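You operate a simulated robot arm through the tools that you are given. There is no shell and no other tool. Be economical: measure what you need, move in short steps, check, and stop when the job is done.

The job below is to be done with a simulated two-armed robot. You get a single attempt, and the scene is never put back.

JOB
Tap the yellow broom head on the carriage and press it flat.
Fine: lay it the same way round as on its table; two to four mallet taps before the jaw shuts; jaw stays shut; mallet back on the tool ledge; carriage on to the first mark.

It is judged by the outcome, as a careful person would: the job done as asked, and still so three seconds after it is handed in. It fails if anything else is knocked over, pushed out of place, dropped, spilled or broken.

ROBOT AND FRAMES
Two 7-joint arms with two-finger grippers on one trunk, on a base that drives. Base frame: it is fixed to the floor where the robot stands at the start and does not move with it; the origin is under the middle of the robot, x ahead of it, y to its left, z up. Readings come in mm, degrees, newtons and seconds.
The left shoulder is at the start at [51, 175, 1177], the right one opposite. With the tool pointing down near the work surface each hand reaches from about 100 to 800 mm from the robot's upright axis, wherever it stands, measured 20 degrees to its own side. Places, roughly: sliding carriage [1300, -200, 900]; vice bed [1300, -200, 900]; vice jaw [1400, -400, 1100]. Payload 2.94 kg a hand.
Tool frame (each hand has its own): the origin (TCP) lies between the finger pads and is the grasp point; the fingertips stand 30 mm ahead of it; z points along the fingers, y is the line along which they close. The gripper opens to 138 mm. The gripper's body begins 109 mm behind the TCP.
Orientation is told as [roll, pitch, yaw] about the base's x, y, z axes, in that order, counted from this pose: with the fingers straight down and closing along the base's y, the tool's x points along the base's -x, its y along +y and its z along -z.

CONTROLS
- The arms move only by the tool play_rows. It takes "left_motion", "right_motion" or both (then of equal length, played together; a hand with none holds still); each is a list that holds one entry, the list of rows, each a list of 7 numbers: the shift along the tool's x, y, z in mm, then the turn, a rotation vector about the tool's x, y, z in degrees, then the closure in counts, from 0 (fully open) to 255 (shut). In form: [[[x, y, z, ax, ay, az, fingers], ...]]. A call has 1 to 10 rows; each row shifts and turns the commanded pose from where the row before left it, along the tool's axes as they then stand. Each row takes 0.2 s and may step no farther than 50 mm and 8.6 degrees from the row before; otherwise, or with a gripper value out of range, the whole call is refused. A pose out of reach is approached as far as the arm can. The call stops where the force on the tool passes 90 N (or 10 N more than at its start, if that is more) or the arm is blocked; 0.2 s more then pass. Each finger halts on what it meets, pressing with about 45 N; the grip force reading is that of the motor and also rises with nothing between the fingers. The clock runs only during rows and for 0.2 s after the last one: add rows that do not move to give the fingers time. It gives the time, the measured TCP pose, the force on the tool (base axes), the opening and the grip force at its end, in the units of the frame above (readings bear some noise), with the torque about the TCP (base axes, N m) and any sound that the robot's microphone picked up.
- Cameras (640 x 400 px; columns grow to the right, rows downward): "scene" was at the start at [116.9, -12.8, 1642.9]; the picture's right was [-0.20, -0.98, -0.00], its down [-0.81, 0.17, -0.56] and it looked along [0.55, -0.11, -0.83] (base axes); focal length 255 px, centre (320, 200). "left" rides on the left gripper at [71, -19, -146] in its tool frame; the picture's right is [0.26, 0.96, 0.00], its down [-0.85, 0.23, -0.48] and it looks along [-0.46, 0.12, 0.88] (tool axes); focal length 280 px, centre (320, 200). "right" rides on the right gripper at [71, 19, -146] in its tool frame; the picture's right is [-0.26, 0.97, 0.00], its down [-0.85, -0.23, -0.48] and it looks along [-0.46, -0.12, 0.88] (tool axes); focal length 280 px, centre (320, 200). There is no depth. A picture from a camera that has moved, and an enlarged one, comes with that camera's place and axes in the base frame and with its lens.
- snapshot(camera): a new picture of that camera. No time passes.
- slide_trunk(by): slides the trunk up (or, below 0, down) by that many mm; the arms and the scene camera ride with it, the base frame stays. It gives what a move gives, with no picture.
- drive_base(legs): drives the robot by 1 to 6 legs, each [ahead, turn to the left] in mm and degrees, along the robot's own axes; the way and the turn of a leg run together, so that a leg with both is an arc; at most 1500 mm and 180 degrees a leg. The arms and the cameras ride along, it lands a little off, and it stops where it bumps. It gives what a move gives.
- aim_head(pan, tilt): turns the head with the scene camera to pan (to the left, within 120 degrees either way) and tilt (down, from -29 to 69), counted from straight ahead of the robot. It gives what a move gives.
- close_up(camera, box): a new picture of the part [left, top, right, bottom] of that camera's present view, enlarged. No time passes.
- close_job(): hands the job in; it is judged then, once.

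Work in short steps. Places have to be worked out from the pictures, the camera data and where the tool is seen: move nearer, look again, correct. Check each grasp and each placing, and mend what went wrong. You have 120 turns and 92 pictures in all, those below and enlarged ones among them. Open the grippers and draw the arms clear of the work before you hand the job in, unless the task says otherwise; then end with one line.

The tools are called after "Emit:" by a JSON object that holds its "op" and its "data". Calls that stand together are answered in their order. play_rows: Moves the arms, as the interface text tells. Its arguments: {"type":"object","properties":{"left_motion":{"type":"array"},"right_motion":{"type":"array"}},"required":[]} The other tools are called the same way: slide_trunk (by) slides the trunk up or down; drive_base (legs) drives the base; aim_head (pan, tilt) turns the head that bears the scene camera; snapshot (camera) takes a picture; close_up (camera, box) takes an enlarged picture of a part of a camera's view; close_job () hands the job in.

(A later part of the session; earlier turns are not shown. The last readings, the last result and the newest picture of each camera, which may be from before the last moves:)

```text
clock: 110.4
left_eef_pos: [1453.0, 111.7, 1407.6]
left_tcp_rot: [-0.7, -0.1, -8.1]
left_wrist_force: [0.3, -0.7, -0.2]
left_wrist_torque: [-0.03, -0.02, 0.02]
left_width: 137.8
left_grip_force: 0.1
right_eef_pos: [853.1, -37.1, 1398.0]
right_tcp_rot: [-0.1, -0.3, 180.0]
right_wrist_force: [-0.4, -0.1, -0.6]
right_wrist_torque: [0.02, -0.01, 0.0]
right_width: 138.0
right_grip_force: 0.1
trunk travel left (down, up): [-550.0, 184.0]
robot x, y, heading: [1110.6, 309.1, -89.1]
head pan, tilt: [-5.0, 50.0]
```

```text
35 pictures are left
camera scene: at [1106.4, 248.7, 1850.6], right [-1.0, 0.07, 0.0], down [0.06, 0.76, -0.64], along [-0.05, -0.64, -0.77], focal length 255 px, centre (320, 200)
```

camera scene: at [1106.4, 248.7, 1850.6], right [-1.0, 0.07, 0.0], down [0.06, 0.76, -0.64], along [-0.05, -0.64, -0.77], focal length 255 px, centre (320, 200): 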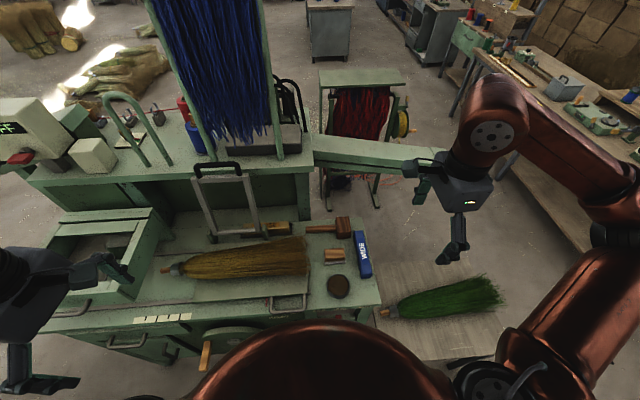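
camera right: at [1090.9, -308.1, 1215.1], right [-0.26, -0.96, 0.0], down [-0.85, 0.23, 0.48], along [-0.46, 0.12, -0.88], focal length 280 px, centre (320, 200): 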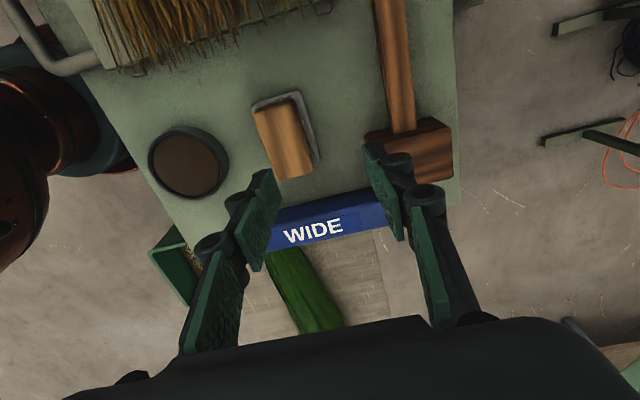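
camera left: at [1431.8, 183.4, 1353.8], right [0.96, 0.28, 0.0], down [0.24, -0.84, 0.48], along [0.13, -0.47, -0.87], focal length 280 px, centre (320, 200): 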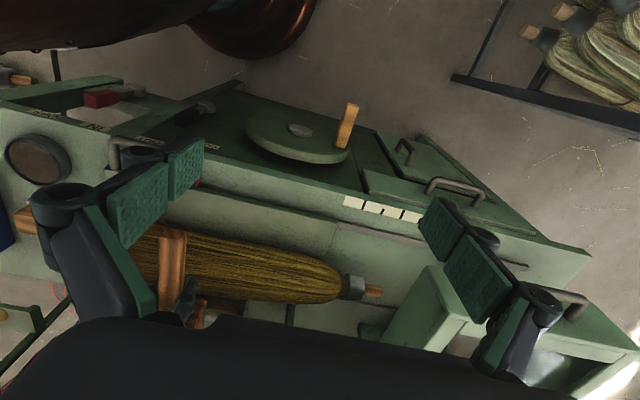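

The bar's top is at about [1401, −426, 1255]. I tilt the left hand 40° forward-down.

Emit:
{"op": "play_rows", "data": {"left_motion": [[[0, 0, 0, 0, 0, -8, 0], [0, 0, 0, 8, 0, 0, 0], [0, 0, 0, 8, 0, 0, 0], [0, 0, 0, 8, 0, 0, 0], [0, 0, 0, 8, 0, 0, 0], [0, 0, 0, 8, 0, 0, 0], [0, 0, 0, 0, 0, 0, 100], [0, 0, 0, 0, 0, 0, 130]]]}}

Emit:
{"op": "play_rows", "data": {"left_motion": [[[5.2, -31, 34.7, 0, 0, 0, 130], [5.2, -31, 34.7, 0, 0, 0, 130], [5.2, -31, 34.7, 0, 0, 0, 130], [5.2, -31, 34.7, 0, 0, 0, 130], [5.2, -31, 34.7, 0, 0, 0, 130], [5.2, -31, 34.7, 0, 0, 0, 130], [5.2, -31, 34.7, 0, 0, 0, 130], [5.2, -31, 34.7, 0, 0, 0, 130]]]}}

Emit:
{"op": "snapshot", "data": {"camera": "left"}}

Emit:
{"op": "snapshot", "data": {"camera": "scene"}}

```text
clock: 112.2
left_eef_pos: [1471.4, 92.0, 1509.2]
left_tcp_rot: [-40.5, 0.0, -0.2]
left_wrist_force: [0.0, 0.6, -0.6]
left_wrist_torque: [-0.01, 0.02, -0.01]
left_width: 88.2
left_grip_force: 0.9
left hand out of reach, approached as far as the arm can: row 3, 4, 5, 6
right_eef_pos: [852.8, -37.4, 1397.7]
right_tcp_rot: [0.1, -0.3, 180.1]
right_wrist_force: [1.0, -0.2, 0.5]
right_wrist_torque: [-0.02, 0.0, 0.01]
right_width: 137.9
right_grip_force: 0.2
trunk travel left (down, up): [-550.0, 184.0]
robot x, y, heading: [1109.3, 314.9, -89.3]
head pan, tilt: [-5.0, 50.0]
```

```text
clock: 114.0
left_eef_pos: [1426.4, -279.8, 1459.4]
left_tcp_rot: [-40.5, 0.0, -0.2]
left_wrist_force: [0.6, -0.2, -0.2]
left_wrist_torque: [0.06, -0.01, 0.01]
left_width: 67.3
left_grip_force: 0.0
right_eef_pos: [851.9, -39.8, 1398.3]
right_tcp_rot: [-0.3, -0.2, 180.0]
right_wrist_force: [-0.4, -0.3, -0.7]
right_wrist_torque: [0.09, -0.01, 0.01]
right_width: 138.1
right_grip_force: 0.0
trunk travel left (down, up): [-550.0, 184.0]
robot x, y, heading: [1115.8, 315.1, -88.8]
head pan, tilt: [-5.0, 50.0]
```

```text
34 pictures are left
camera left: at [1355.7, -199.1, 1582.7], right [-0.26, 0.73, -0.63], down [0.85, 0.48, 0.21], along [0.46, -0.48, -0.75], focal length 280 px, centre (320, 200)
```

left: 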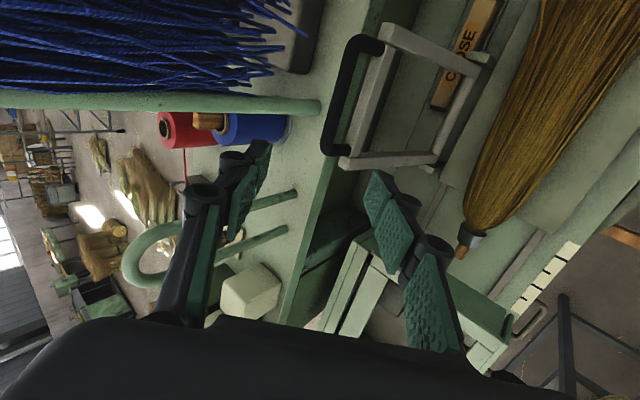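

```text
33 pictures are left
camera scene: at [1105.7, 245.9, 1850.6], right [-1.0, 0.07, 0.0], down [0.06, 0.77, -0.64], along [-0.05, -0.64, -0.77], focal length 255 px, centre (320, 200)
```

scene: 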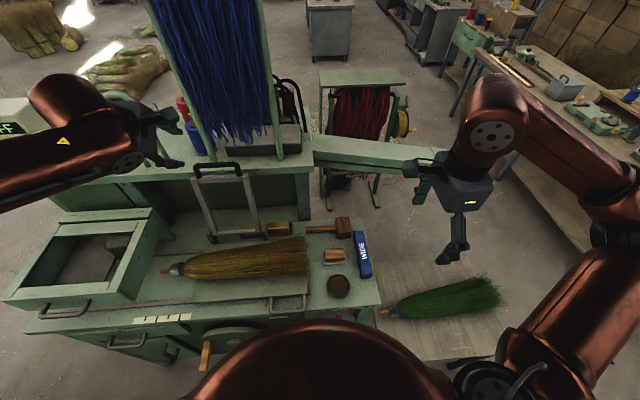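

Bar located at about [1403, −432, 1245] with a vertical pole behind it at x≈1437, y≈−504, which the fingers will miss. I approach to 100 mm short of it.

Emit:
{"op": "play_rows", "data": {"left_motion": [[[6, 6, 38, 0, 0, 0, 130], [6, 6, 38, 0, 0, 0, 130], [6, 6, 38, 0, 0, 0, 130], [5, 5.5, 38, 0, 0, 0, 130]]]}}

Emit:
{"op": "snapshot", "data": {"camera": "left"}}

```text
clock: 115.0
left_eef_pos: [1407.5, -361.3, 1323.8]
left_tcp_rot: [-40.4, 0.1, -0.1]
left_wrist_force: [0.0, -0.3, -0.1]
left_wrist_torque: [0.05, 0.01, -0.05]
left_width: 67.6
left_grip_force: 0.0
right_eef_pos: [853.4, -40.1, 1398.2]
right_tcp_rot: [-0.2, -0.3, -180.1]
right_wrist_force: [0.9, -0.3, -0.6]
right_wrist_torque: [0.07, 0.0, 0.02]
right_width: 137.7
right_grip_force: 0.1
trunk travel left (down, up): [-550.0, 184.0]
robot x, y, heading: [1110.4, 315.1, -89.3]
head pan, tilt: [-5.0, 50.0]
```

```text
32 pictures are left
camera left: at [1336.1, -281.0, 1449.4], right [-0.26, 0.73, -0.63], down [0.85, 0.48, 0.21], along [0.46, -0.48, -0.75], focal length 280 px, centre (320, 200)
```

left: 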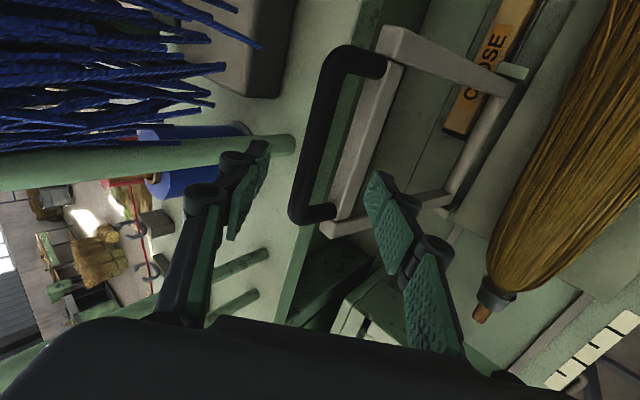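

The bar is centred laterally, about 88 mm ahead. I advance 62 mm and look.

Emit:
{"op": "play_rows", "data": {"left_motion": [[[2, 0, 31, 0, 0, 0, 130], [2, 0, 31, 0, 0, 0, 130]]]}}

Emit:
{"op": "snapshot", "data": {"camera": "left"}}

Emit:
{"op": "close_up", "data": {"camera": "scene", "box": [120, 100, 320, 225]}}

```text
clock: 115.6
left_eef_pos: [1405.2, -395.4, 1280.7]
left_tcp_rot: [-40.7, 0.1, -0.2]
left_wrist_force: [-0.1, 0.3, -0.5]
left_wrist_torque: [-0.02, 0.07, -0.01]
left_width: 67.4
left_grip_force: 0.1
left hand out of reach, approached as far as the arm can: row 2
right_eef_pos: [853.8, -38.1, 1399.1]
right_tcp_rot: [-0.2, -0.2, -180.0]
right_wrist_force: [0.0, 0.3, 0.1]
right_wrist_torque: [-0.02, 0.06, 0.0]
right_width: 137.7
right_grip_force: 0.1
trunk travel left (down, up): [-550.0, 184.0]
robot x, y, heading: [1114.5, 309.9, -89.5]
head pan, tilt: [-5.0, 50.0]
```

```text
31 pictures are left
camera left: at [1335.0, -314.0, 1405.8], right [-0.26, 0.73, -0.63], down [0.85, 0.48, 0.21], along [0.46, -0.48, -0.75], focal length 280 px, centre (320, 200)
```

left: 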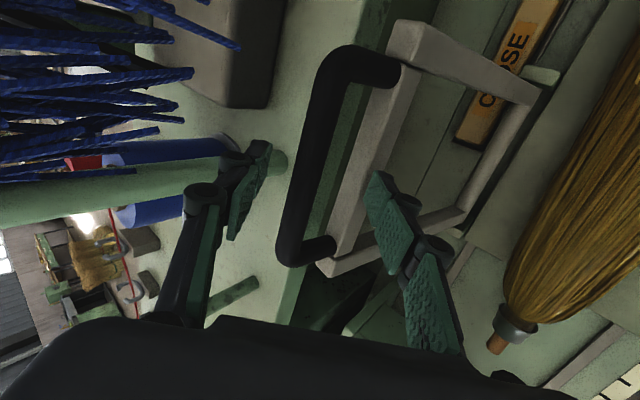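

```text
3.20 times, centred on (220, 162) of scene
camera zoom: at [1107.9, 247.6, 1850.7], right [-1.0, 0.07, 0.0], down [0.06, 0.76, -0.64], along [-0.05, -0.64, -0.77], focal length 817 px, centre (640, 320)
```

zoom: 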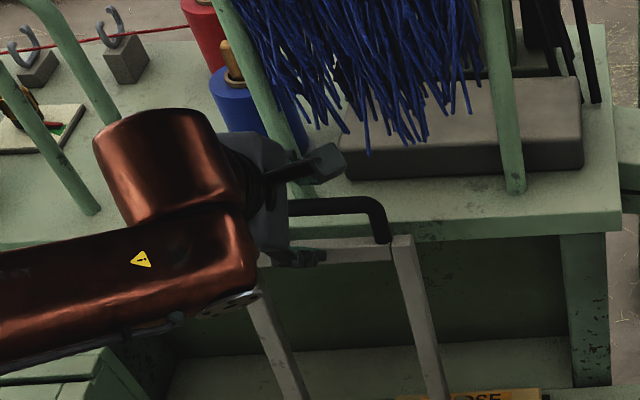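

The hand is at a wrist limit about 10 mm short. I relax the yaw a few degrees and advance a bit more.

Emit:
{"op": "play_rows", "data": {"left_motion": [[[0, 0, 0, 0, 0, 6, 130], [0, 0, 0, 0, 0, 6, 130], [0, 0, 8, 0, 0, 0, 130], [0, 0, 8, 0, 0, 0, 130]]]}}

Emit:
{"op": "snapshot", "data": {"camera": "left"}}

```text
clock: 116.6
left_eef_pos: [1410.8, -394.9, 1274.7]
left_tcp_rot: [-40.0, -7.8, -9.5]
left_wrist_force: [1.0, -0.1, 0.3]
left_wrist_torque: [-0.02, 0.03, 0.02]
left_width: 67.6
left_grip_force: 0.1
left hand out of reach, approached as far as the arm can: row 3, 4
right_eef_pos: [853.3, -37.1, 1398.4]
right_tcp_rot: [-0.1, -0.2, 180.1]
right_wrist_force: [0.3, -0.3, -0.4]
right_wrist_torque: [-0.03, 0.0, 0.04]
right_width: 138.2
right_grip_force: 0.1
trunk travel left (down, up): [-550.0, 184.0]
robot x, y, heading: [1111.3, 310.6, -89.3]
head pan, tilt: [-5.0, 50.0]
```

```text
29 pictures are left
camera left: at [1336.8, -302.5, 1387.9], right [-0.05, 0.76, -0.65], down [0.88, 0.34, 0.33], along [0.47, -0.55, -0.68], focal length 280 px, centre (320, 200)
```

left: 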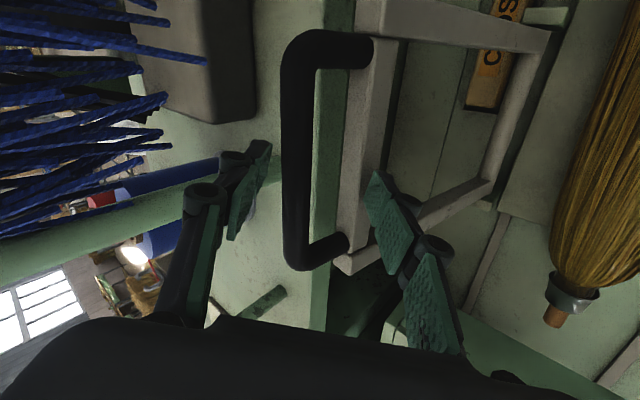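

The bar lies between the fingers but near their tips and off-centre toward the rear finger. Driving the base 25 mm ahead both centres and deepens it.

Emit:
{"op": "drive_base", "data": {"legs": [[25, 0]]}}

Emit:
{"op": "snapshot", "data": {"camera": "left"}}

```text
clock: 117.5
left_eef_pos: [1406.8, -412.7, 1279.3]
left_tcp_rot: [-40.3, -7.8, -9.4]
left_wrist_force: [-2.2, 41.6, 12.2]
left_wrist_torque: [2.05, 0.0, 0.8]
left_width: 94.0
left_grip_force: 18.8
right_eef_pos: [853.0, -55.0, 1400.2]
right_tcp_rot: [0.3, -0.3, 180.0]
right_wrist_force: [0.0, 0.2, -0.8]
right_wrist_torque: [0.03, 0.0, 0.0]
right_width: 138.0
right_grip_force: 0.1
trunk travel left (down, up): [-550.0, 184.0]
robot x, y, heading: [1116.4, 288.9, -89.2]
head pan, tilt: [-5.0, 50.0]
```

```text
28 pictures are left
camera left: at [1334.7, -319.5, 1392.1], right [-0.05, 0.75, -0.65], down [0.88, 0.34, 0.33], along [0.47, -0.56, -0.68], focal length 280 px, centre (320, 200)
```

left: 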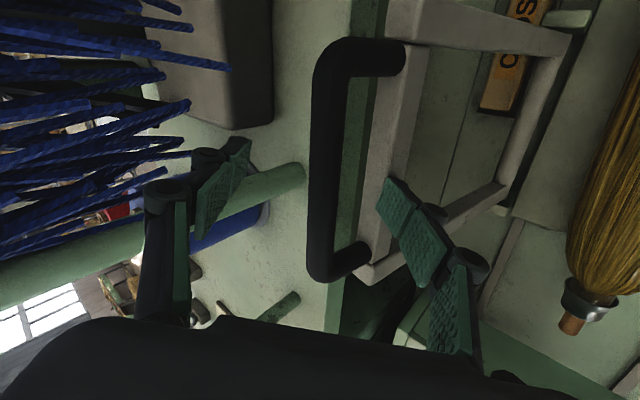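

The bar is now well between the fingers (the front finger rests against the crossbar). I close to trap the bar.

Emit:
{"op": "play_rows", "data": {"left_motion": [[[0, 8, -4, 0, 0, 0, 160], [0, 0, 0, 0, 0, 0, 220], [0, 0, 0, 0, 0, 0, 255], [0, 0, 0, 0, 0, 0, 255], [0, 0, 0, 0, 0, 0, 255]]]}}

Emit:
{"op": "snapshot", "data": {"camera": "left"}}

```text
clock: 118.7
left_eef_pos: [1409.0, -411.3, 1274.6]
left_tcp_rot: [-40.4, -7.6, -9.5]
left_wrist_force: [-1.8, 12.0, 3.1]
left_wrist_torque: [1.17, 0.02, 0.31]
left_width: 23.3
left_grip_force: 11.6
right_eef_pos: [851.3, -59.6, 1398.5]
right_tcp_rot: [-0.1, -0.4, 179.9]
right_wrist_force: [0.4, -1.3, -0.7]
right_wrist_torque: [0.17, 0.05, -0.01]
right_width: 138.0
right_grip_force: 0.1
trunk travel left (down, up): [-550.0, 184.0]
robot x, y, heading: [1113.0, 285.7, -89.4]
head pan, tilt: [-5.0, 50.0]
```

```text
27 pictures are left
camera left: at [1336.5, -318.8, 1388.3], right [-0.05, 0.75, -0.66], down [0.88, 0.34, 0.33], along [0.47, -0.56, -0.68], focal length 280 px, centre (320, 200)
```

left: 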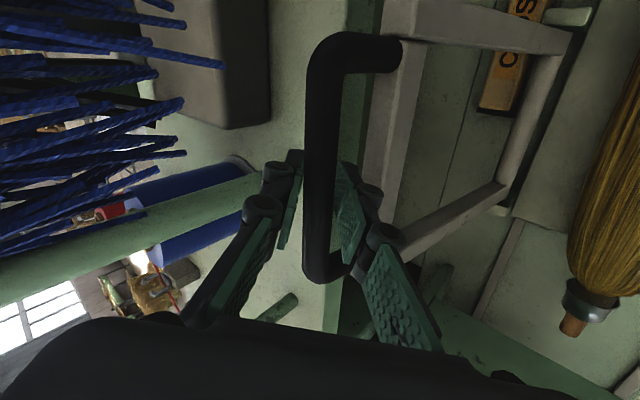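

Grip on the bar confirmed. Now I swing it forward along its arc (pivot about y −385, z 915, radius ≈355), first a short piece.

Emit:
{"op": "play_rows", "data": {"left_motion": [[[3, 13.2, -12.7, 0, 0, 0, 255], [2.9, 13.2, -12.8, 0, 0, 0, 255], [3.7, 17, -13, 0, 0, 0, 255], [3.8, 16.9, -12.9, 0, 0, 0, 255]]]}}

Emit:
{"op": "snapshot", "data": {"camera": "scene"}}

```text
clock: 119.7
left_eef_pos: [1409.5, -327.3, 1267.2]
left_tcp_rot: [-39.7, -7.5, -9.4]
left_wrist_force: [-5.0, -0.1, -6.2]
left_wrist_torque: [0.1, 0.86, 0.49]
left_width: 21.9
left_grip_force: 41.4
right_eef_pos: [853.4, -63.0, 1398.8]
right_tcp_rot: [-0.1, -0.2, 180.0]
right_wrist_force: [0.4, 0.9, -0.3]
right_wrist_torque: [0.01, 0.03, 0.0]
right_width: 138.1
right_grip_force: 0.0
trunk travel left (down, up): [-550.0, 184.0]
robot x, y, heading: [1112.6, 286.2, -89.3]
head pan, tilt: [-5.0, 50.0]
```

```text
26 pictures are left
camera scene: at [1106.6, 223.9, 1850.5], right [-1.0, 0.07, 0.0], down [0.06, 0.76, -0.64], along [-0.05, -0.64, -0.77], focal length 255 px, centre (320, 200)
```

scene: 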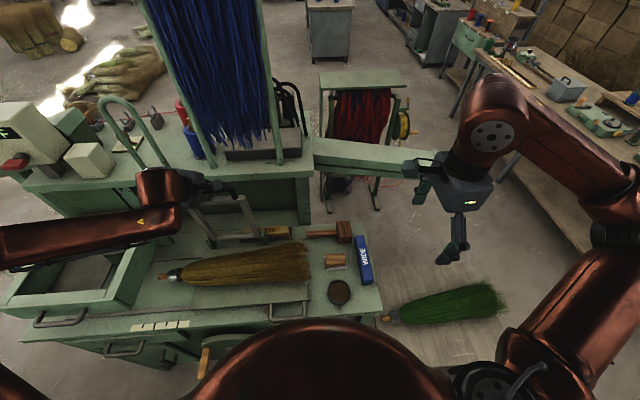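

The jaw swings with low force. I continue along the arc.

Emit:
{"op": "play_rows", "data": {"left_motion": [[[4, 18.3, -10.8, 0, 0, 0, 255], [4, 18.4, -10.7, 0, 0, 0, 255], [4.2, 19.5, -8.4, 0, 0, 0, 255], [4.3, 19.5, -8.3, 0, 0, 0, 255], [4.4, 20.4, -5.9, 0, 0, 0, 255], [4.4, 20.4, -5.8, 0, 0, 0, 255]]]}}

```text
clock: 121.0
left_eef_pos: [1409.9, -210.8, 1231.0]
left_tcp_rot: [-40.1, -7.7, -9.4]
left_wrist_force: [0.9, 8.7, 12.2]
left_wrist_torque: [0.03, 1.18, 0.27]
left_width: 21.1
left_grip_force: 41.7
left hand out of reach, approached as far as the arm can: row 6
right_eef_pos: [852.4, -59.0, 1400.5]
right_tcp_rot: [0.1, -0.2, -179.9]
right_wrist_force: [-0.1, 0.3, -1.2]
right_wrist_torque: [0.02, 0.01, 0.02]
right_width: 137.9
right_grip_force: 0.0
trunk travel left (down, up): [-550.0, 184.0]
robot x, y, heading: [1113.2, 285.4, -89.2]
head pan, tilt: [-5.0, 50.0]
```

The arm is getting folded near the body. I keep the grip and continue the arc by backing the base in small legs, with the arm supplying the downward part.

Emit:
{"op": "drive_base", "data": {"legs": [[-40, 0]]}}

Emit:
{"op": "play_rows", "data": {"left_motion": [[[1.6, 7.7, 9, 0, 0, 0, 255], [1.6, 7.7, 9, 0, 0, 0, 255], [1.1, 5.1, 6, 0, 0, 0, 255]]]}}

```text
clock: 121.9
left_eef_pos: [1410.6, -175.1, 1227.6]
left_tcp_rot: [-39.7, -7.7, -9.4]
left_wrist_force: [-4.4, -10.8, -19.0]
left_wrist_torque: [0.12, 0.04, 1.68]
left_width: 21.3
left_grip_force: 45.1
right_eef_pos: [853.4, -26.1, 1397.8]
right_tcp_rot: [-0.2, -0.3, -180.0]
right_wrist_force: [-0.1, -0.5, 0.1]
right_wrist_torque: [-0.01, 0.0, -0.01]
right_width: 137.9
right_grip_force: 0.0
trunk travel left (down, up): [-550.0, 184.0]
robot x, y, heading: [1113.4, 326.4, -89.3]
head pan, tilt: [-5.0, 50.0]
```

```text
clock: 122.7
left_eef_pos: [1411.7, -170.7, 1201.9]
left_tcp_rot: [-39.7, -7.9, -9.7]
left_wrist_force: [-5.2, 12.1, 12.0]
left_wrist_torque: [-0.02, 0.35, 0.73]
left_width: 21.0
left_grip_force: 41.4
left hand out of reach, approached as far as the arm can: row 3
right_eef_pos: [849.4, -19.3, 1399.7]
right_tcp_rot: [0.1, -0.3, 180.1]
right_wrist_force: [0.3, 0.0, -0.2]
right_wrist_torque: [-0.04, 0.01, 0.03]
right_width: 137.9
right_grip_force: 0.0
trunk travel left (down, up): [-550.0, 184.0]
robot x, y, heading: [1113.3, 323.7, -89.0]
head pan, tilt: [-5.0, 50.0]
```

Working well. For the downward part I now use the trunk, leaving the arm as it is.

Emit:
{"op": "drive_base", "data": {"legs": [[-28, 0]]}}

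Emit:
{"op": "slide_trunk", "data": {"by": -32}}

Emit:
{"op": "drive_base", "data": {"legs": [[-34, 0]]}}

Emit:
{"op": "slide_trunk", "data": {"by": -42}}

```text
clock: 123.5
left_eef_pos: [1415.9, -150.2, 1196.6]
left_tcp_rot: [-39.3, -7.7, -9.5]
left_wrist_force: [-3.9, -25.0, -30.3]
left_wrist_torque: [0.02, 0.56, 1.0]
left_width: 21.9
left_grip_force: 44.4
right_eef_pos: [851.8, 0.4, 1396.9]
right_tcp_rot: [-0.3, -0.3, 179.9]
right_wrist_force: [-0.7, 0.0, 0.3]
right_wrist_torque: [0.0, -0.03, -0.02]
right_width: 138.3
right_grip_force: 0.2
trunk travel left (down, up): [-550.0, 184.0]
robot x, y, heading: [1109.9, 353.5, -89.1]
head pan, tilt: [-5.0, 50.0]
```

```text
clock: 124.3
left_eef_pos: [1412.2, -140.4, 1171.5]
left_tcp_rot: [-39.9, -7.9, -9.5]
left_wrist_force: [4.4, 30.9, 29.6]
left_wrist_torque: [-0.54, 0.17, 0.6]
left_width: 21.3
left_grip_force: 42.0
right_eef_pos: [852.2, 12.5, 1368.5]
right_tcp_rot: [0.3, -0.2, 179.9]
right_wrist_force: [0.9, 0.4, 0.4]
right_wrist_torque: [-0.01, -0.02, 0.02]
right_width: 138.0
right_grip_force: 0.0
trunk travel left (down, up): [-518.0, 216.0]
robot x, y, heading: [1110.0, 354.8, -89.1]
head pan, tilt: [-5.0, 50.0]
```

```text
clock: 125.2
left_eef_pos: [1416.4, -115.1, 1163.4]
left_tcp_rot: [-39.1, -7.7, -9.3]
left_wrist_force: [-1.8, -27.4, -26.0]
left_wrist_torque: [0.03, 0.63, 0.89]
left_width: 22.4
left_grip_force: 44.7
right_eef_pos: [852.1, 35.2, 1364.7]
right_tcp_rot: [-0.2, -0.3, 180.0]
right_wrist_force: [1.0, 0.5, 0.0]
right_wrist_torque: [-0.02, -0.01, 0.01]
right_width: 137.7
right_grip_force: 0.0
trunk travel left (down, up): [-518.0, 216.0]
robot x, y, heading: [1107.7, 384.4, -89.4]
head pan, tilt: [-5.0, 50.0]
```

```text
clock: 126.0
left_eef_pos: [1414.3, -102.9, 1128.0]
left_tcp_rot: [-39.6, -7.9, -9.2]
left_wrist_force: [6.9, 43.4, 27.0]
left_wrist_torque: [-0.4, -0.04, 0.78]
left_width: 21.0
left_grip_force: 41.3
right_eef_pos: [850.5, 48.5, 1326.4]
right_tcp_rot: [0.3, -0.2, 179.9]
right_wrist_force: [0.6, 0.3, -0.2]
right_wrist_torque: [0.02, 0.0, 0.01]
right_width: 137.9
right_grip_force: 0.1
trunk travel left (down, up): [-476.0, 258.0]
robot x, y, heading: [1112.9, 389.3, -89.2]
head pan, tilt: [-5.0, 50.0]
```

Forces stay modest; the arc fits a pivot near [y −383, z 941], radius 327, now at ~57°. Continue.

Emit:
{"op": "drive_base", "data": {"legs": [[-22, 0]]}}

Emit:
{"op": "slide_trunk", "data": {"by": -46}}

Emit:
{"op": "snapshot", "data": {"camera": "scene"}}

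```text
clock: 126.8
left_eef_pos: [1416.6, -91.8, 1121.6]
left_tcp_rot: [-39.1, -7.8, -9.1]
left_wrist_force: [-4.9, -25.4, -18.8]
left_wrist_torque: [0.1, 0.44, 0.77]
left_width: 21.2
left_grip_force: 41.7
right_eef_pos: [853.3, 56.1, 1323.7]
right_tcp_rot: [-0.2, -0.4, -179.9]
right_wrist_force: [0.0, 0.3, 0.0]
right_wrist_torque: [-0.02, -0.03, -0.01]
right_width: 138.0
right_grip_force: 0.1
trunk travel left (down, up): [-476.0, 258.0]
robot x, y, heading: [1111.5, 411.7, -89.4]
head pan, tilt: [-5.0, 50.0]
```

```text
clock: 127.8
left_eef_pos: [1416.0, -74.2, 1071.2]
left_tcp_rot: [-38.2, -7.2, -9.2]
left_wrist_force: [8.2, 67.7, 23.7]
left_wrist_torque: [-0.07, 0.42, 0.91]
left_width: 21.0
left_grip_force: 41.5
right_eef_pos: [852.5, 70.3, 1281.7]
right_tcp_rot: [0.3, -0.3, -179.8]
right_wrist_force: [0.7, 0.1, 0.1]
right_wrist_torque: [0.05, 0.02, -0.01]
right_width: 138.2
right_grip_force: 0.1
trunk travel left (down, up): [-430.0, 304.0]
robot x, y, heading: [1109.9, 412.3, -88.4]
head pan, tilt: [-5.0, 50.0]
stopped: the force on the tool passed its limit at 93 N (the readings are from after the stop); the commanded pose is now the measured one
```

```text
25 pictures are left
camera scene: at [1106.7, 334.7, 1731.8], right [-1.0, 0.06, 0.0], down [0.05, 0.76, -0.65], along [-0.04, -0.65, -0.76], focal length 255 px, centre (320, 200)
```

scene: 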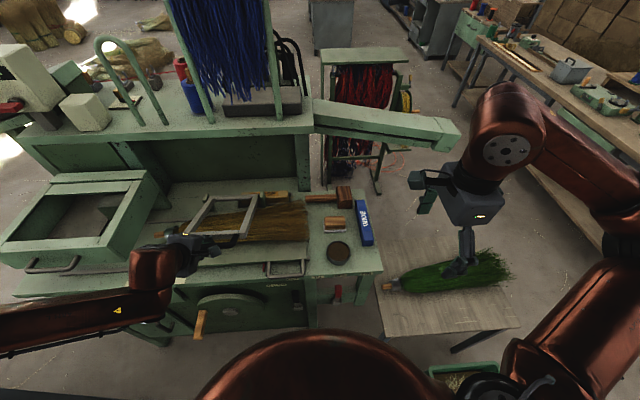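

The jaw is at ~68°, slightly pushed outward at the stop. I try the arm again for the rest of the arc.

Emit:
{"op": "play_rows", "data": {"left_motion": [[[2.9, 14.5, 2, 0, 0, 0, 255], [2.8, 13.3, 8, 0, 0, 0, 255], [2.8, 13.3, 8, 0, 0, 0, 255]]]}}

```text
clock: 128.6
left_eef_pos: [1436.6, -70.7, 1049.7]
left_tcp_rot: [-38.4, -7.4, -9.5]
left_wrist_force: [2.1, 48.4, 12.5]
left_wrist_torque: [-0.36, 0.9, 0.46]
left_width: 20.9
left_grip_force: 40.9
left hand out of reach, approached as far as the arm can: row 1, 2, 3
right_eef_pos: [853.2, 68.0, 1280.9]
right_tcp_rot: [0.3, -0.3, -180.0]
right_wrist_force: [-0.4, -0.1, -0.1]
right_wrist_torque: [0.01, 0.03, -0.01]
right_width: 138.3
right_grip_force: 0.0
trunk travel left (down, up): [-430.0, 304.0]
robot x, y, heading: [1110.9, 408.4, -89.1]
head pan, tilt: [-5.0, 50.0]
```

The hand slid a little along the bar, so I release here (the jaw is only a few degrees above the broom) and will press it down from above instead.

Emit:
{"op": "play_rows", "data": {"left_motion": [[[0, 0, 0, 0, 0, 0, 180], [0, 0, 0, 0, 0, 0, 120], [0, 0, 0, 0, 0, 0, 120], [0, 0, -20, 0, 0, 0, 120], [0, 0, -40, 0, 0, 0, 120], [0, 0, -45, 0, 0, 0, 120]]]}}

Emit:
{"op": "snapshot", "data": {"camera": "scene"}}

```text
clock: 130.0
left_eef_pos: [1457.2, -82.0, 1127.4]
left_tcp_rot: [-38.3, -7.5, -9.3]
left_wrist_force: [-1.3, -0.4, -2.7]
left_wrist_torque: [-0.07, 0.1, 0.03]
left_width: 73.8
left_grip_force: 1.1
left hand out of reach, approached as far as the arm can: row 4, 5, 6
right_eef_pos: [852.6, 62.8, 1279.2]
right_tcp_rot: [0.1, -0.3, -180.0]
right_wrist_force: [-0.1, 0.6, 0.9]
right_wrist_torque: [-0.04, -0.01, 0.01]
right_width: 137.9
right_grip_force: 0.1
trunk travel left (down, up): [-430.0, 304.0]
robot x, y, heading: [1113.7, 410.6, -89.0]
head pan, tilt: [-5.0, 50.0]
```

```text
24 pictures are left
camera scene: at [1106.2, 323.6, 1731.1], right [-1.0, 0.07, 0.0], down [0.05, 0.76, -0.64], along [-0.05, -0.64, -0.77], focal length 255 px, centre (320, 200)
```

scene: 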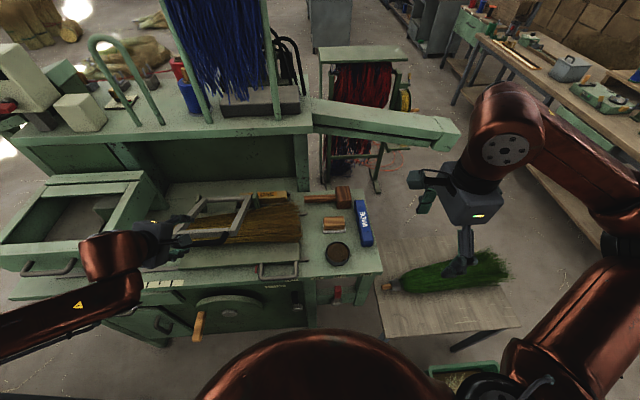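

Emit:
{"op": "close_up", "data": {"camera": "scene", "box": [90, 170, 330, 320]}}

Emit:
{"op": "snapshot", "data": {"camera": "left"}}

```text
2.67 times, centred on (210, 245) of scene
camera zoom: at [1106.2, 323.6, 1731.1], right [-1.0, 0.07, 0.0], down [0.05, 0.76, -0.64], along [-0.05, -0.64, -0.77], focal length 680 px, centre (613, 80)
```

zoom: 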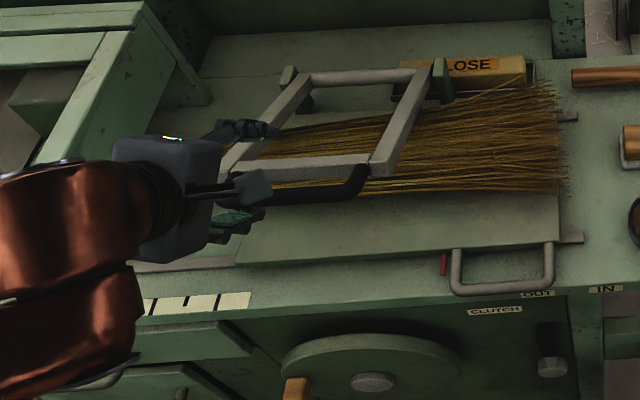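

```text
22 pictures are left
camera left: at [1384.5, 6.3, 1244.2], right [-0.06, 0.78, -0.63], down [0.88, 0.34, 0.34], along [0.47, -0.53, -0.7], focal length 280 px, centre (320, 200)
```

left: 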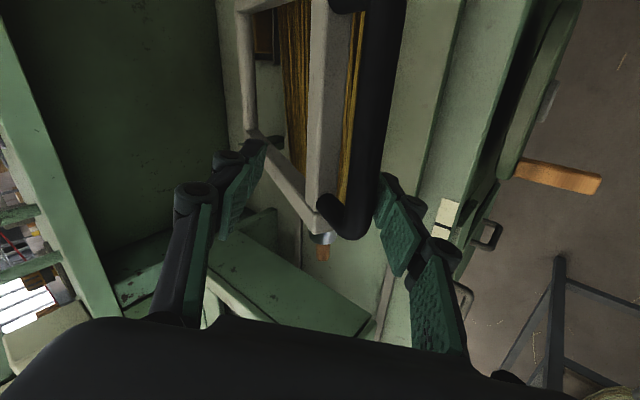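

The jaw now rests just above/on the broom and the hand is free above it. I raise the trunk a bit, then set the hand upright and turn it to its natural direction, fingers closed.

Emit:
{"op": "slide_trunk", "data": {"by": 80}}

Emit:
{"op": "play_rows", "data": {"left_motion": [[[0, 0, 0, -8, 0, 0, 120], [0, 0, 0, -8, 0, 0, 120], [0, 0, 0, -8, 0, 0, 160], [0, 0, 0, -8, 0, 0, 200], [0, 0, 0, -6, 0, 0, 255], [0, 0, 0, 0, 0, 8, 255], [0, 0, 0, 0, 0, 8, 255], [0, 0, 0, 0, 0, 8, 255], [0, 0, 0, 0, 0, 8, 255], [0, 0, 0, 0, 0, 8, 255]]]}}

Emit:
{"op": "play_rows", "data": {"left_motion": [[[0, 0, 0, 0, 0, 8, 255], [0, 0, 0, 0, 0, 8, 255], [0, 0, 0, 0, 0, 8, 255], [0, 0, 0, 0, 0, 8, 255], [0, 0, 0, 0, 0, 8, 255], [0, 0, 0, 0, 0, 0, 255]]]}}

Emit:
{"op": "snapshot", "data": {"camera": "scene"}}

```text
clock: 131.2
left_eef_pos: [1457.6, -83.7, 1208.1]
left_tcp_rot: [-38.5, -7.5, -9.1]
left_wrist_force: [0.1, -0.1, 0.0]
left_wrist_torque: [-0.03, -0.02, -0.02]
left_width: 72.9
left_grip_force: 0.0
right_eef_pos: [850.8, 61.9, 1358.0]
right_tcp_rot: [-0.1, -0.3, -179.8]
right_wrist_force: [0.0, -0.2, 0.0]
right_wrist_torque: [0.0, 0.01, 0.04]
right_width: 137.9
right_grip_force: 0.1
trunk travel left (down, up): [-510.0, 224.0]
robot x, y, heading: [1105.7, 412.5, -89.0]
head pan, tilt: [-5.0, 50.0]
```

```text
clock: 133.4
left_eef_pos: [1457.2, -84.2, 1208.4]
left_tcp_rot: [4.4, -6.0, -49.7]
left_wrist_force: [-0.2, 0.0, 0.5]
left_wrist_torque: [0.01, -0.05, 0.0]
left_width: 0.0
left_grip_force: 28.6
right_eef_pos: [851.9, 61.1, 1359.8]
right_tcp_rot: [0.1, -0.4, -179.8]
right_wrist_force: [0.5, 0.2, 0.4]
right_wrist_torque: [0.01, 0.02, -0.01]
right_width: 137.9
right_grip_force: 0.1
trunk travel left (down, up): [-510.0, 224.0]
robot x, y, heading: [1109.5, 410.1, -88.9]
head pan, tilt: [-5.0, 50.0]
```

```text
clock: 134.8
left_eef_pos: [1456.6, -83.7, 1208.2]
left_tcp_rot: [7.2, -1.9, -89.5]
left_wrist_force: [0.0, -0.6, 0.4]
left_wrist_torque: [0.01, -0.03, -0.01]
left_width: 0.0
left_grip_force: 28.6
right_eef_pos: [852.1, 61.8, 1358.9]
right_tcp_rot: [0.0, -0.4, -179.9]
right_wrist_force: [-0.6, 0.0, -0.4]
right_wrist_torque: [0.01, 0.0, 0.03]
right_width: 138.1
right_grip_force: 0.0
trunk travel left (down, up): [-510.0, 224.0]
robot x, y, heading: [1112.3, 414.7, -88.9]
head pan, tilt: [-5.0, 50.0]
```

```text
21 pictures are left
camera scene: at [1105.4, 342.2, 1810.9], right [-1.0, 0.07, 0.0], down [0.05, 0.76, -0.64], along [-0.05, -0.64, -0.77], focal length 255 px, centre (320, 200)
```

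scene: 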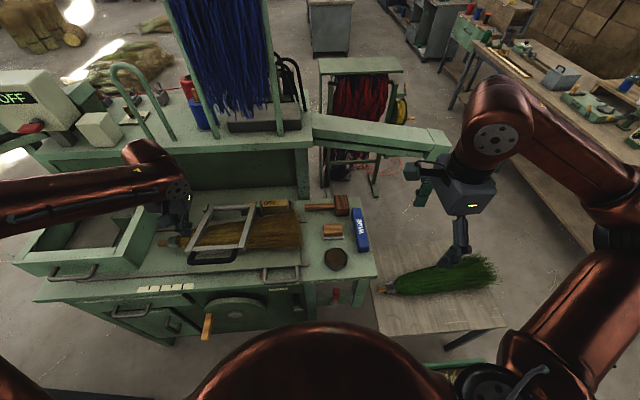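

Emit:
{"op": "snapshot", "data": {"camera": "left"}}

Emit:
{"op": "close_up", "data": {"camera": "scene", "box": [140, 170, 340, 300]}}

```text
20 pictures are left
camera left: at [1419.0, -8.3, 1349.2], right [0.95, 0.27, 0.11], down [0.18, -0.83, 0.53], along [0.24, -0.48, -0.84], focal length 280 px, centre (320, 200)
```

left: 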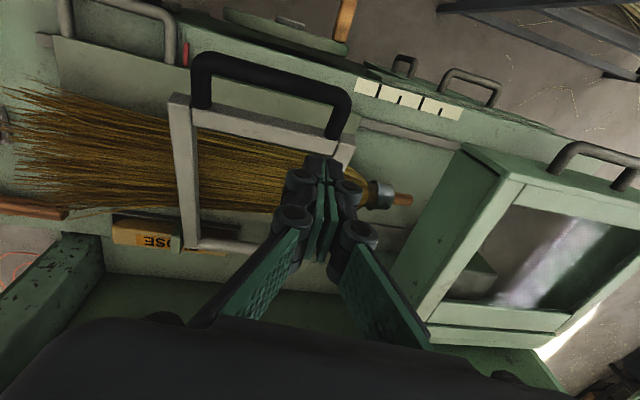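

```text
3.08 times, centred on (240, 235) of scene
camera zoom: at [1105.4, 342.2, 1810.9], right [-1.0, 0.07, 0.0], down [0.05, 0.76, -0.64], along [-0.05, -0.64, -0.77], focal length 785 px, centre (566, 92)
```

zoom: 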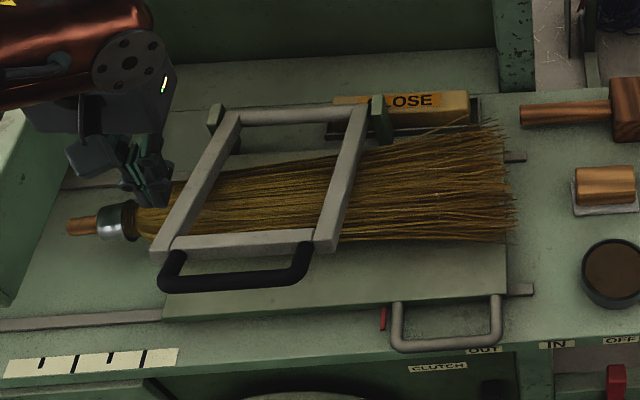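

The jaw rests on the broom about 20° open; its crossbar is at about [1420, −119, 1025]. I bring the closed fingertips above it.

Emit:
{"op": "play_rows", "data": {"left_motion": [[[-14, -29, 10, 0, 0, 0, 255], [-14, -29, 20, 0, 0, 0, 255], [0, 0, 35, 0, 0, 0, 255], [0, 0, 35, 0, 0, 0, 255]]]}}

Emit:
{"op": "play_rows", "data": {"left_motion": [[[0, 0, 15, 0, 0, 0, 255], [0, 0, 15, 0, 0, 0, 255], [0, 0, 15, 0, 0, 0, 255]]]}}

Emit:
{"op": "close_up", "data": {"camera": "scene", "box": [140, 170, 340, 300]}}

```text
clock: 135.8
left_eef_pos: [1427.1, -101.0, 1107.5]
left_tcp_rot: [7.2, -1.9, -89.4]
left_wrist_force: [-0.3, -0.3, 0.8]
left_wrist_torque: [0.01, 0.01, -0.02]
left_width: 0.1
left_grip_force: 28.7
left hand out of reach, approached as far as the arm can: row 3, 4
right_eef_pos: [852.4, 60.7, 1358.6]
right_tcp_rot: [0.0, -0.3, -179.9]
right_wrist_force: [0.7, -0.4, 0.3]
right_wrist_torque: [0.02, 0.0, 0.0]
right_width: 137.9
right_grip_force: 0.1
trunk travel left (down, up): [-510.0, 224.0]
robot x, y, heading: [1110.6, 408.1, -88.9]
head pan, tilt: [-5.0, 50.0]
```

```text
clock: 136.6
left_eef_pos: [1435.2, -92.0, 1086.1]
left_tcp_rot: [7.2, -3.5, -89.7]
left_wrist_force: [-0.3, 0.7, 83.8]
left_wrist_torque: [-0.46, 0.25, 0.2]
left_width: 0.0
left_grip_force: 28.4
left hand out of reach, approached as far as the arm can: row 1, 2, 3
right_eef_pos: [848.9, 67.7, 1360.8]
right_tcp_rot: [0.2, -0.1, -180.0]
right_wrist_force: [0.7, -0.4, 1.0]
right_wrist_torque: [0.01, -0.01, 0.0]
right_width: 138.5
right_grip_force: 0.1
trunk travel left (down, up): [-510.0, 224.0]
robot x, y, heading: [1113.4, 411.8, -89.0]
head pan, tilt: [-5.0, 50.0]
```

```text
3.08 times, centred on (240, 235) of scene
camera zoom: at [1099.6, 349.8, 1812.4], right [-1.0, 0.07, 0.0], down [0.06, 0.76, -0.65], along [-0.04, -0.64, -0.76], focal length 785 px, centre (566, 92)
```

zoom: 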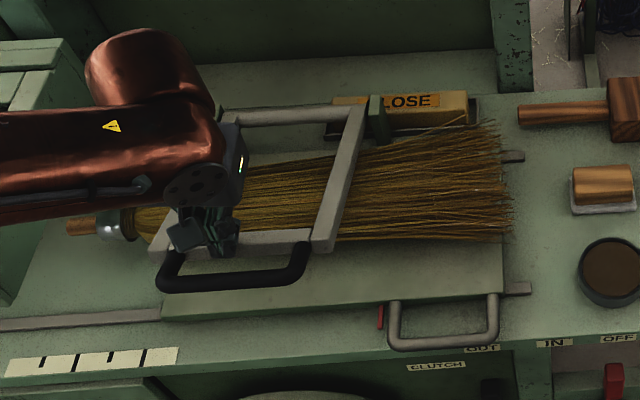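

84 N at the crossbar doesn't move it, and the arm is awkward with the trunk high. I lift the hand, lower the trunk by 150, and will push on the black grip, which has more leverage.

Emit:
{"op": "play_rows", "data": {"left_motion": [[[0, 0, -40, 0, 0, 0, 255], [0, 0, -40, 0, 0, 0, 255], [0, -12, -40, 0, 0, 0, 255], [40, -10, -30, 0, 0, 0, 255]]]}}

Emit:
{"op": "slide_trunk", "data": {"by": -120}}

Emit:
{"op": "snapshot", "data": {"camera": "left"}}

```text
refused: row 4 steps farther than a row can; nothing moved
```

```text
clock: 137.3
left_eef_pos: [1436.6, -88.1, 1042.4]
left_tcp_rot: [7.5, -2.8, -89.6]
left_wrist_force: [-3.2, 39.5, 63.1]
left_wrist_torque: [1.43, 0.31, -0.16]
left_width: 0.0
left_grip_force: 28.6
right_eef_pos: [850.1, 65.5, 1312.1]
right_tcp_rot: [0.1, 0.0, -179.7]
right_wrist_force: [1.3, -0.9, 0.0]
right_wrist_torque: [0.1, 0.09, -0.01]
right_width: 137.9
right_grip_force: 0.0
trunk travel left (down, up): [-463.0, 271.0]
robot x, y, heading: [1113.4, 405.5, -89.1]
head pan, tilt: [-5.0, 50.0]
stopped: the force on the tool passed its limit at 116 N (the readings are from after the stop); the commanded pose is now the measured one
```

```text
17 pictures are left
camera left: at [1397.4, -9.7, 1181.7], right [0.95, 0.27, 0.11], down [0.17, -0.82, 0.54], along [0.24, -0.5, -0.83], focal length 280 px, centre (320, 200)
```

left: 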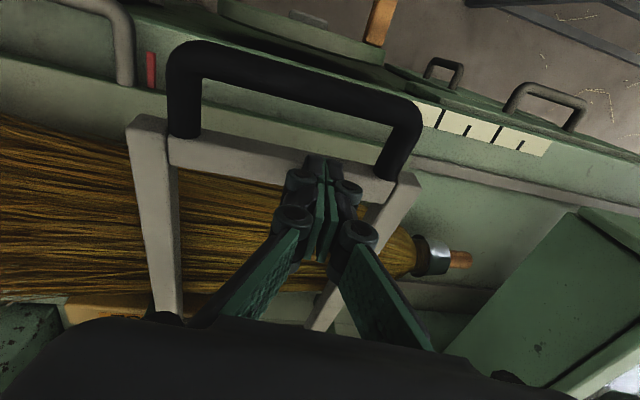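

The press did move the jaw down (to roughly 12° open), but the tips sit on the crossbar's inner edge. I lift and shift the fingertips out over the black grip.

Emit:
{"op": "play_rows", "data": {"left_motion": [[[5, 0, -40, 0, 0, 0, 255], [0, -10, -40, 0, 0, 0, 255], [40, -10, -20, 0, 0, 0, 255], [0, 0, 0, 0, 0, 0, 255]]]}}

Emit:
{"op": "snapshot", "data": {"camera": "left"}}

```text
clock: 138.3
left_eef_pos: [1403.7, -43.3, 1133.6]
left_tcp_rot: [7.2, -2.6, -89.4]
left_wrist_force: [0.5, 0.2, 0.5]
left_wrist_torque: [0.03, -0.02, -0.04]
left_width: 0.0
left_grip_force: 29.0
right_eef_pos: [853.2, 59.0, 1310.6]
right_tcp_rot: [-0.2, -0.3, -179.7]
right_wrist_force: [0.4, -0.9, -0.2]
right_wrist_torque: [0.04, -0.02, 0.0]
right_width: 138.0
right_grip_force: 0.0
trunk travel left (down, up): [-463.0, 271.0]
robot x, y, heading: [1113.2, 409.5, -88.9]
head pan, tilt: [-5.0, 50.0]
```

```text
16 pictures are left
camera left: at [1365.6, 34.6, 1273.6], right [0.95, 0.28, 0.11], down [0.18, -0.82, 0.54], along [0.24, -0.49, -0.84], focal length 280 px, centre (320, 200)
```

left: 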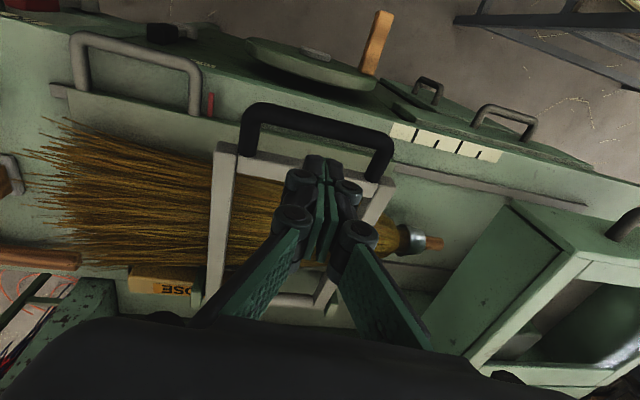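

The jaw holds where it is pushed (grip bar now about [1414, −37, 1014]). I come down onto the grip bar and press.

Emit:
{"op": "play_rows", "data": {"left_motion": [[[6, 0, 35, 0, 0, 0, 255], [0, 0, 30, 0, 0, 0, 255], [0, 0, 12, 0, 0, 0, 255], [0, 0, 12, 0, 0, 0, 255], [0, 0, 12, 0, 0, 0, 255], [0, 0, 12, 0, 0, 0, 255], [0, 0, 12, 0, 0, 0, 255]]]}}

```text
clock: 139.5
left_eef_pos: [1415.0, -40.1, 1048.8]
left_tcp_rot: [7.6, -4.0, -89.8]
left_wrist_force: [-2.7, 40.4, 72.1]
left_wrist_torque: [1.23, 0.26, -0.15]
left_width: 0.1
left_grip_force: 28.9
right_eef_pos: [851.1, 66.9, 1313.0]
right_tcp_rot: [0.2, -0.3, -179.7]
right_wrist_force: [0.2, -0.8, 0.0]
right_wrist_torque: [0.12, 0.06, 0.0]
right_width: 138.0
right_grip_force: 0.0
trunk travel left (down, up): [-463.0, 271.0]
robot x, y, heading: [1108.4, 412.2, -88.7]
head pan, tilt: [-5.0, 50.0]
stopped in row 5 (left hand): the force on the tool passed its limit at 107 N (the readings are from after the stop); the commanded pose is now the measured one
```

Pressing with a +y component: the tips are on the outer flank of the bar. I shift 10 mm inward and press again.

Emit:
{"op": "play_rows", "data": {"left_motion": [[[0, 0, -15, 0, 0, 0, 255], [-10, 0, 0, 0, 0, 0, 255], [0, 0, 12, 0, 0, 0, 255], [0, 0, 8, 0, 0, 0, 255], [0, 0, 8, 0, 0, 0, 255], [0, 0, 8, 0, 0, 0, 255]]]}}

Emit:
{"op": "play_rows", "data": {"left_motion": [[[0, 0, 10, 0, 0, 0, 255], [0, 0, 10, 0, 0, 0, 255], [0, 0, 10, 0, 0, 0, 255]]]}}

```text
clock: 140.9
left_eef_pos: [1421.1, -58.1, 1020.6]
left_tcp_rot: [7.4, -3.7, -89.7]
left_wrist_force: [0.4, 0.0, 0.5]
left_wrist_torque: [-0.03, 0.02, -0.03]
left_width: 0.0
left_grip_force: 28.0
right_eef_pos: [852.7, 61.1, 1310.5]
right_tcp_rot: [-0.1, -0.3, -179.6]
right_wrist_force: [-0.1, 0.5, -0.4]
right_wrist_torque: [-0.01, -0.01, 0.02]
right_width: 137.9
right_grip_force: 0.0
trunk travel left (down, up): [-463.0, 271.0]
robot x, y, heading: [1111.6, 411.1, -88.9]
head pan, tilt: [-5.0, 50.0]
```

```text
clock: 141.7
left_eef_pos: [1425.3, -59.0, 992.3]
left_tcp_rot: [7.3, -3.7, -89.7]
left_wrist_force: [0.3, 0.1, 0.4]
left_wrist_torque: [-0.02, 0.02, 0.01]
left_width: 0.0
left_grip_force: 28.3
right_eef_pos: [853.2, 60.0, 1311.0]
right_tcp_rot: [-0.2, -0.4, -179.7]
right_wrist_force: [-0.3, -0.1, 0.5]
right_wrist_torque: [0.04, 0.01, -0.02]
right_width: 137.8
right_grip_force: 0.1
trunk travel left (down, up): [-463.0, 271.0]
robot x, y, heading: [1112.1, 411.9, -88.9]
head pan, tilt: [-5.0, 50.0]
```

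No contact: the tips went into the gap between grip and crossbar. I look before doing anything else.

Emit:
{"op": "snapshot", "data": {"camera": "left"}}

Emit:
{"op": "close_up", "data": {"camera": "scene", "box": [140, 170, 340, 300]}}

```text
15 pictures are left
camera left: at [1388.2, 20.5, 1129.7], right [0.96, 0.27, 0.11], down [0.17, -0.81, 0.55], along [0.24, -0.51, -0.83], focal length 280 px, centre (320, 200)
```

left: 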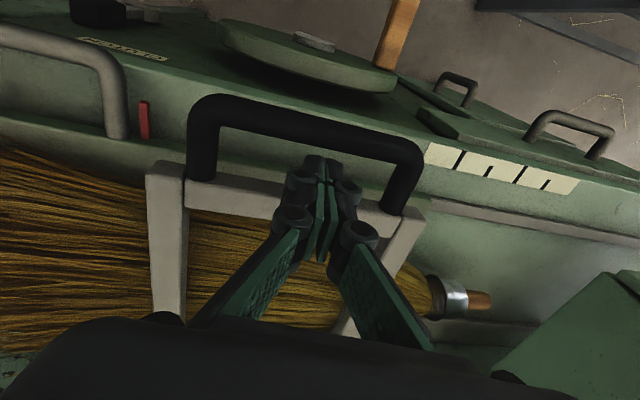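

```text
3.08 times, centred on (240, 235) of scene
camera zoom: at [1106.1, 332.1, 1764.1], right [-1.0, 0.07, 0.0], down [0.05, 0.76, -0.64], along [-0.04, -0.64, -0.77], focal length 785 px, centre (566, 92)
```

zoom: 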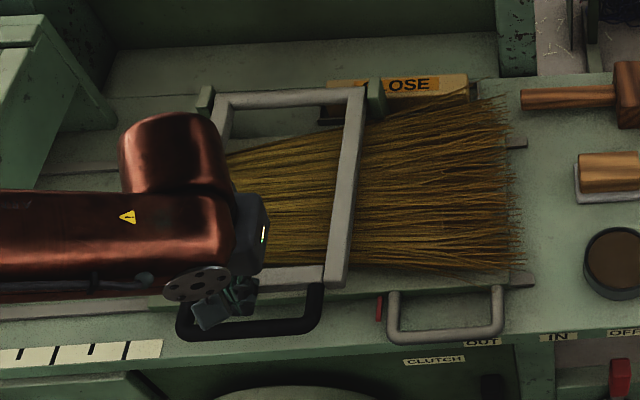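

The jaw is already down to about 7° open, bar near y −28, z 983. I lift out of the gap, move over the bar, and press again.

Emit:
{"op": "play_rows", "data": {"left_motion": [[[0, 0, -40, 0, 0, 0, 255], [0, 0, -25, 0, 0, 0, 255], [32, -10, 0, 0, 0, 0, 255], [0, 0, 10, 0, 0, 0, 255], [0, 0, 10, 0, 0, 0, 255], [0, 0, 8, 0, 0, 0, 255], [0, 0, 8, 0, 0, 0, 255], [0, 0, 8, 0, 0, 0, 255], [0, 0, 8, 0, 0, 0, 255]]]}}

```text
clock: 143.7
left_eef_pos: [1410.8, -28.0, 999.3]
left_tcp_rot: [7.3, -3.5, -89.7]
left_wrist_force: [-0.2, -0.6, -0.8]
left_wrist_torque: [0.02, 0.01, 0.0]
left_width: 0.0
left_grip_force: 28.3
right_eef_pos: [853.1, 60.9, 1312.5]
right_tcp_rot: [-0.2, -0.3, -179.7]
right_wrist_force: [0.3, -0.3, 0.3]
right_wrist_torque: [0.03, 0.01, 0.01]
right_width: 138.1
right_grip_force: 0.0
trunk travel left (down, up): [-463.0, 271.0]
robot x, y, heading: [1111.8, 416.2, -88.8]
head pan, tilt: [-5.0, 50.0]
```

Emit:
{"op": "play_rows", "data": {"left_motion": [[[0, 0, 8, 0, 0, 0, 255], [0, 0, 8, 0, 0, 0, 255], [0, 0, 6, 0, 0, 0, 255]]]}}

Emit:
{"op": "snapshot", "data": {"camera": "left"}}

```text
clock: 144.4
left_eef_pos: [1409.8, -27.9, 997.0]
left_tcp_rot: [7.4, -4.9, -89.9]
left_wrist_force: [-1.9, 33.5, 63.9]
left_wrist_torque: [0.46, 0.25, -0.08]
left_width: 0.0
left_grip_force: 28.5
right_eef_pos: [852.4, 67.1, 1313.5]
right_tcp_rot: [0.1, -0.2, -179.7]
right_wrist_force: [0.3, -0.7, 0.6]
right_wrist_torque: [0.05, 0.07, 0.02]
right_width: 137.8
right_grip_force: 0.1
trunk travel left (down, up): [-463.0, 271.0]
robot x, y, heading: [1112.5, 414.6, -88.8]
head pan, tilt: [-5.0, 50.0]
stopped in row 3 (left hand): the force on the tool passed its limit at 102 N (the readings are from after the stop); the commanded pose is now the measured one
```

```text
13 pictures are left
camera left: at [1372.3, 55.6, 1133.7], right [0.96, 0.27, 0.1], down [0.17, -0.8, 0.57], along [0.24, -0.53, -0.81], focal length 280 px, centre (320, 200)
```

left: 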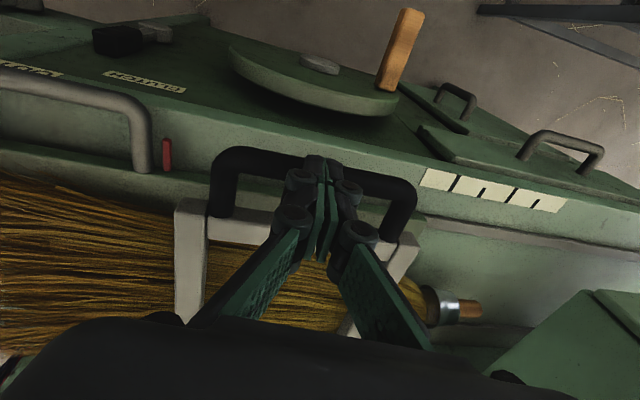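

The tips are on the bar, now at about z 956, only 2–3° from flat. I keep pressing.

Emit:
{"op": "play_rows", "data": {"left_motion": [[[0, 0, 6, 0, 0, 0, 255], [0, 0, 6, 0, 0, 0, 255], [0, 0, 6, 0, 0, 0, 255]]]}}

Emit:
{"op": "play_rows", "data": {"left_motion": [[[0, 0, 6, 0, 0, 0, 255], [0, 0, 6, 0, 0, 0, 255], [0, 0, 6, 0, 0, 0, 255]]]}}

Emit:
{"op": "play_rows", "data": {"left_motion": [[[0, 0, 6, 0, 0, 0, 255], [0, 0, 6, 0, 0, 0, 255], [0, 0, 6, 0, 0, 0, 255]]]}}

```text
clock: 144.8
left_eef_pos: [1406.6, -28.3, 997.2]
left_tcp_rot: [7.5, -5.2, -90.2]
left_wrist_force: [-2.7, 40.3, 66.6]
left_wrist_torque: [0.62, 0.25, -0.16]
left_width: 0.0
left_grip_force: 28.3
right_eef_pos: [851.6, 67.3, 1313.0]
right_tcp_rot: [0.2, -0.2, -179.6]
right_wrist_force: [-0.3, 0.0, -0.2]
right_wrist_torque: [0.07, 0.05, -0.01]
right_width: 138.0
right_grip_force: 0.1
trunk travel left (down, up): [-463.0, 271.0]
robot x, y, heading: [1110.5, 410.0, -88.4]
head pan, tilt: [-5.0, 50.0]
stopped in row 1 (left hand): the force on the tool passed its limit at 98 N (the readings are from after the stop); the commanded pose is now the measured one
```

```text
clock: 145.1
left_eef_pos: [1406.6, -29.1, 996.9]
left_tcp_rot: [7.4, -5.5, -90.2]
left_wrist_force: [-4.2, 42.1, 68.8]
left_wrist_torque: [0.73, 0.3, -0.14]
left_width: 0.0
left_grip_force: 28.1
right_eef_pos: [851.7, 67.3, 1312.8]
right_tcp_rot: [0.2, -0.1, -179.6]
right_wrist_force: [0.3, 0.1, -0.2]
right_wrist_torque: [0.07, 0.07, -0.04]
right_width: 138.1
right_grip_force: 0.1
trunk travel left (down, up): [-463.0, 271.0]
robot x, y, heading: [1117.4, 414.0, -88.3]
head pan, tilt: [-5.0, 50.0]
stopped in row 1 (left hand): the force on the tool passed its limit at 98 N (the readings are from after the stop); the commanded pose is now the measured one
```

```text
clock: 145.5
left_eef_pos: [1406.7, -28.6, 998.0]
left_tcp_rot: [7.4, -5.7, -90.3]
left_wrist_force: [-3.6, 42.7, 67.5]
left_wrist_torque: [0.8, 0.29, -0.11]
left_width: 0.1
left_grip_force: 28.7
right_eef_pos: [852.5, 68.8, 1313.8]
right_tcp_rot: [0.2, 0.0, -179.6]
right_wrist_force: [0.1, -0.5, 0.0]
right_wrist_torque: [0.07, 0.07, -0.04]
right_width: 137.8
right_grip_force: 0.0
trunk travel left (down, up): [-463.0, 271.0]
robot x, y, heading: [1107.7, 413.8, -88.3]
head pan, tilt: [-5.0, 50.0]
stopped in row 1 (left hand): the force on the tool passed its limit at 97 N (the readings are from after the stop); the commanded pose is now the measured one
```

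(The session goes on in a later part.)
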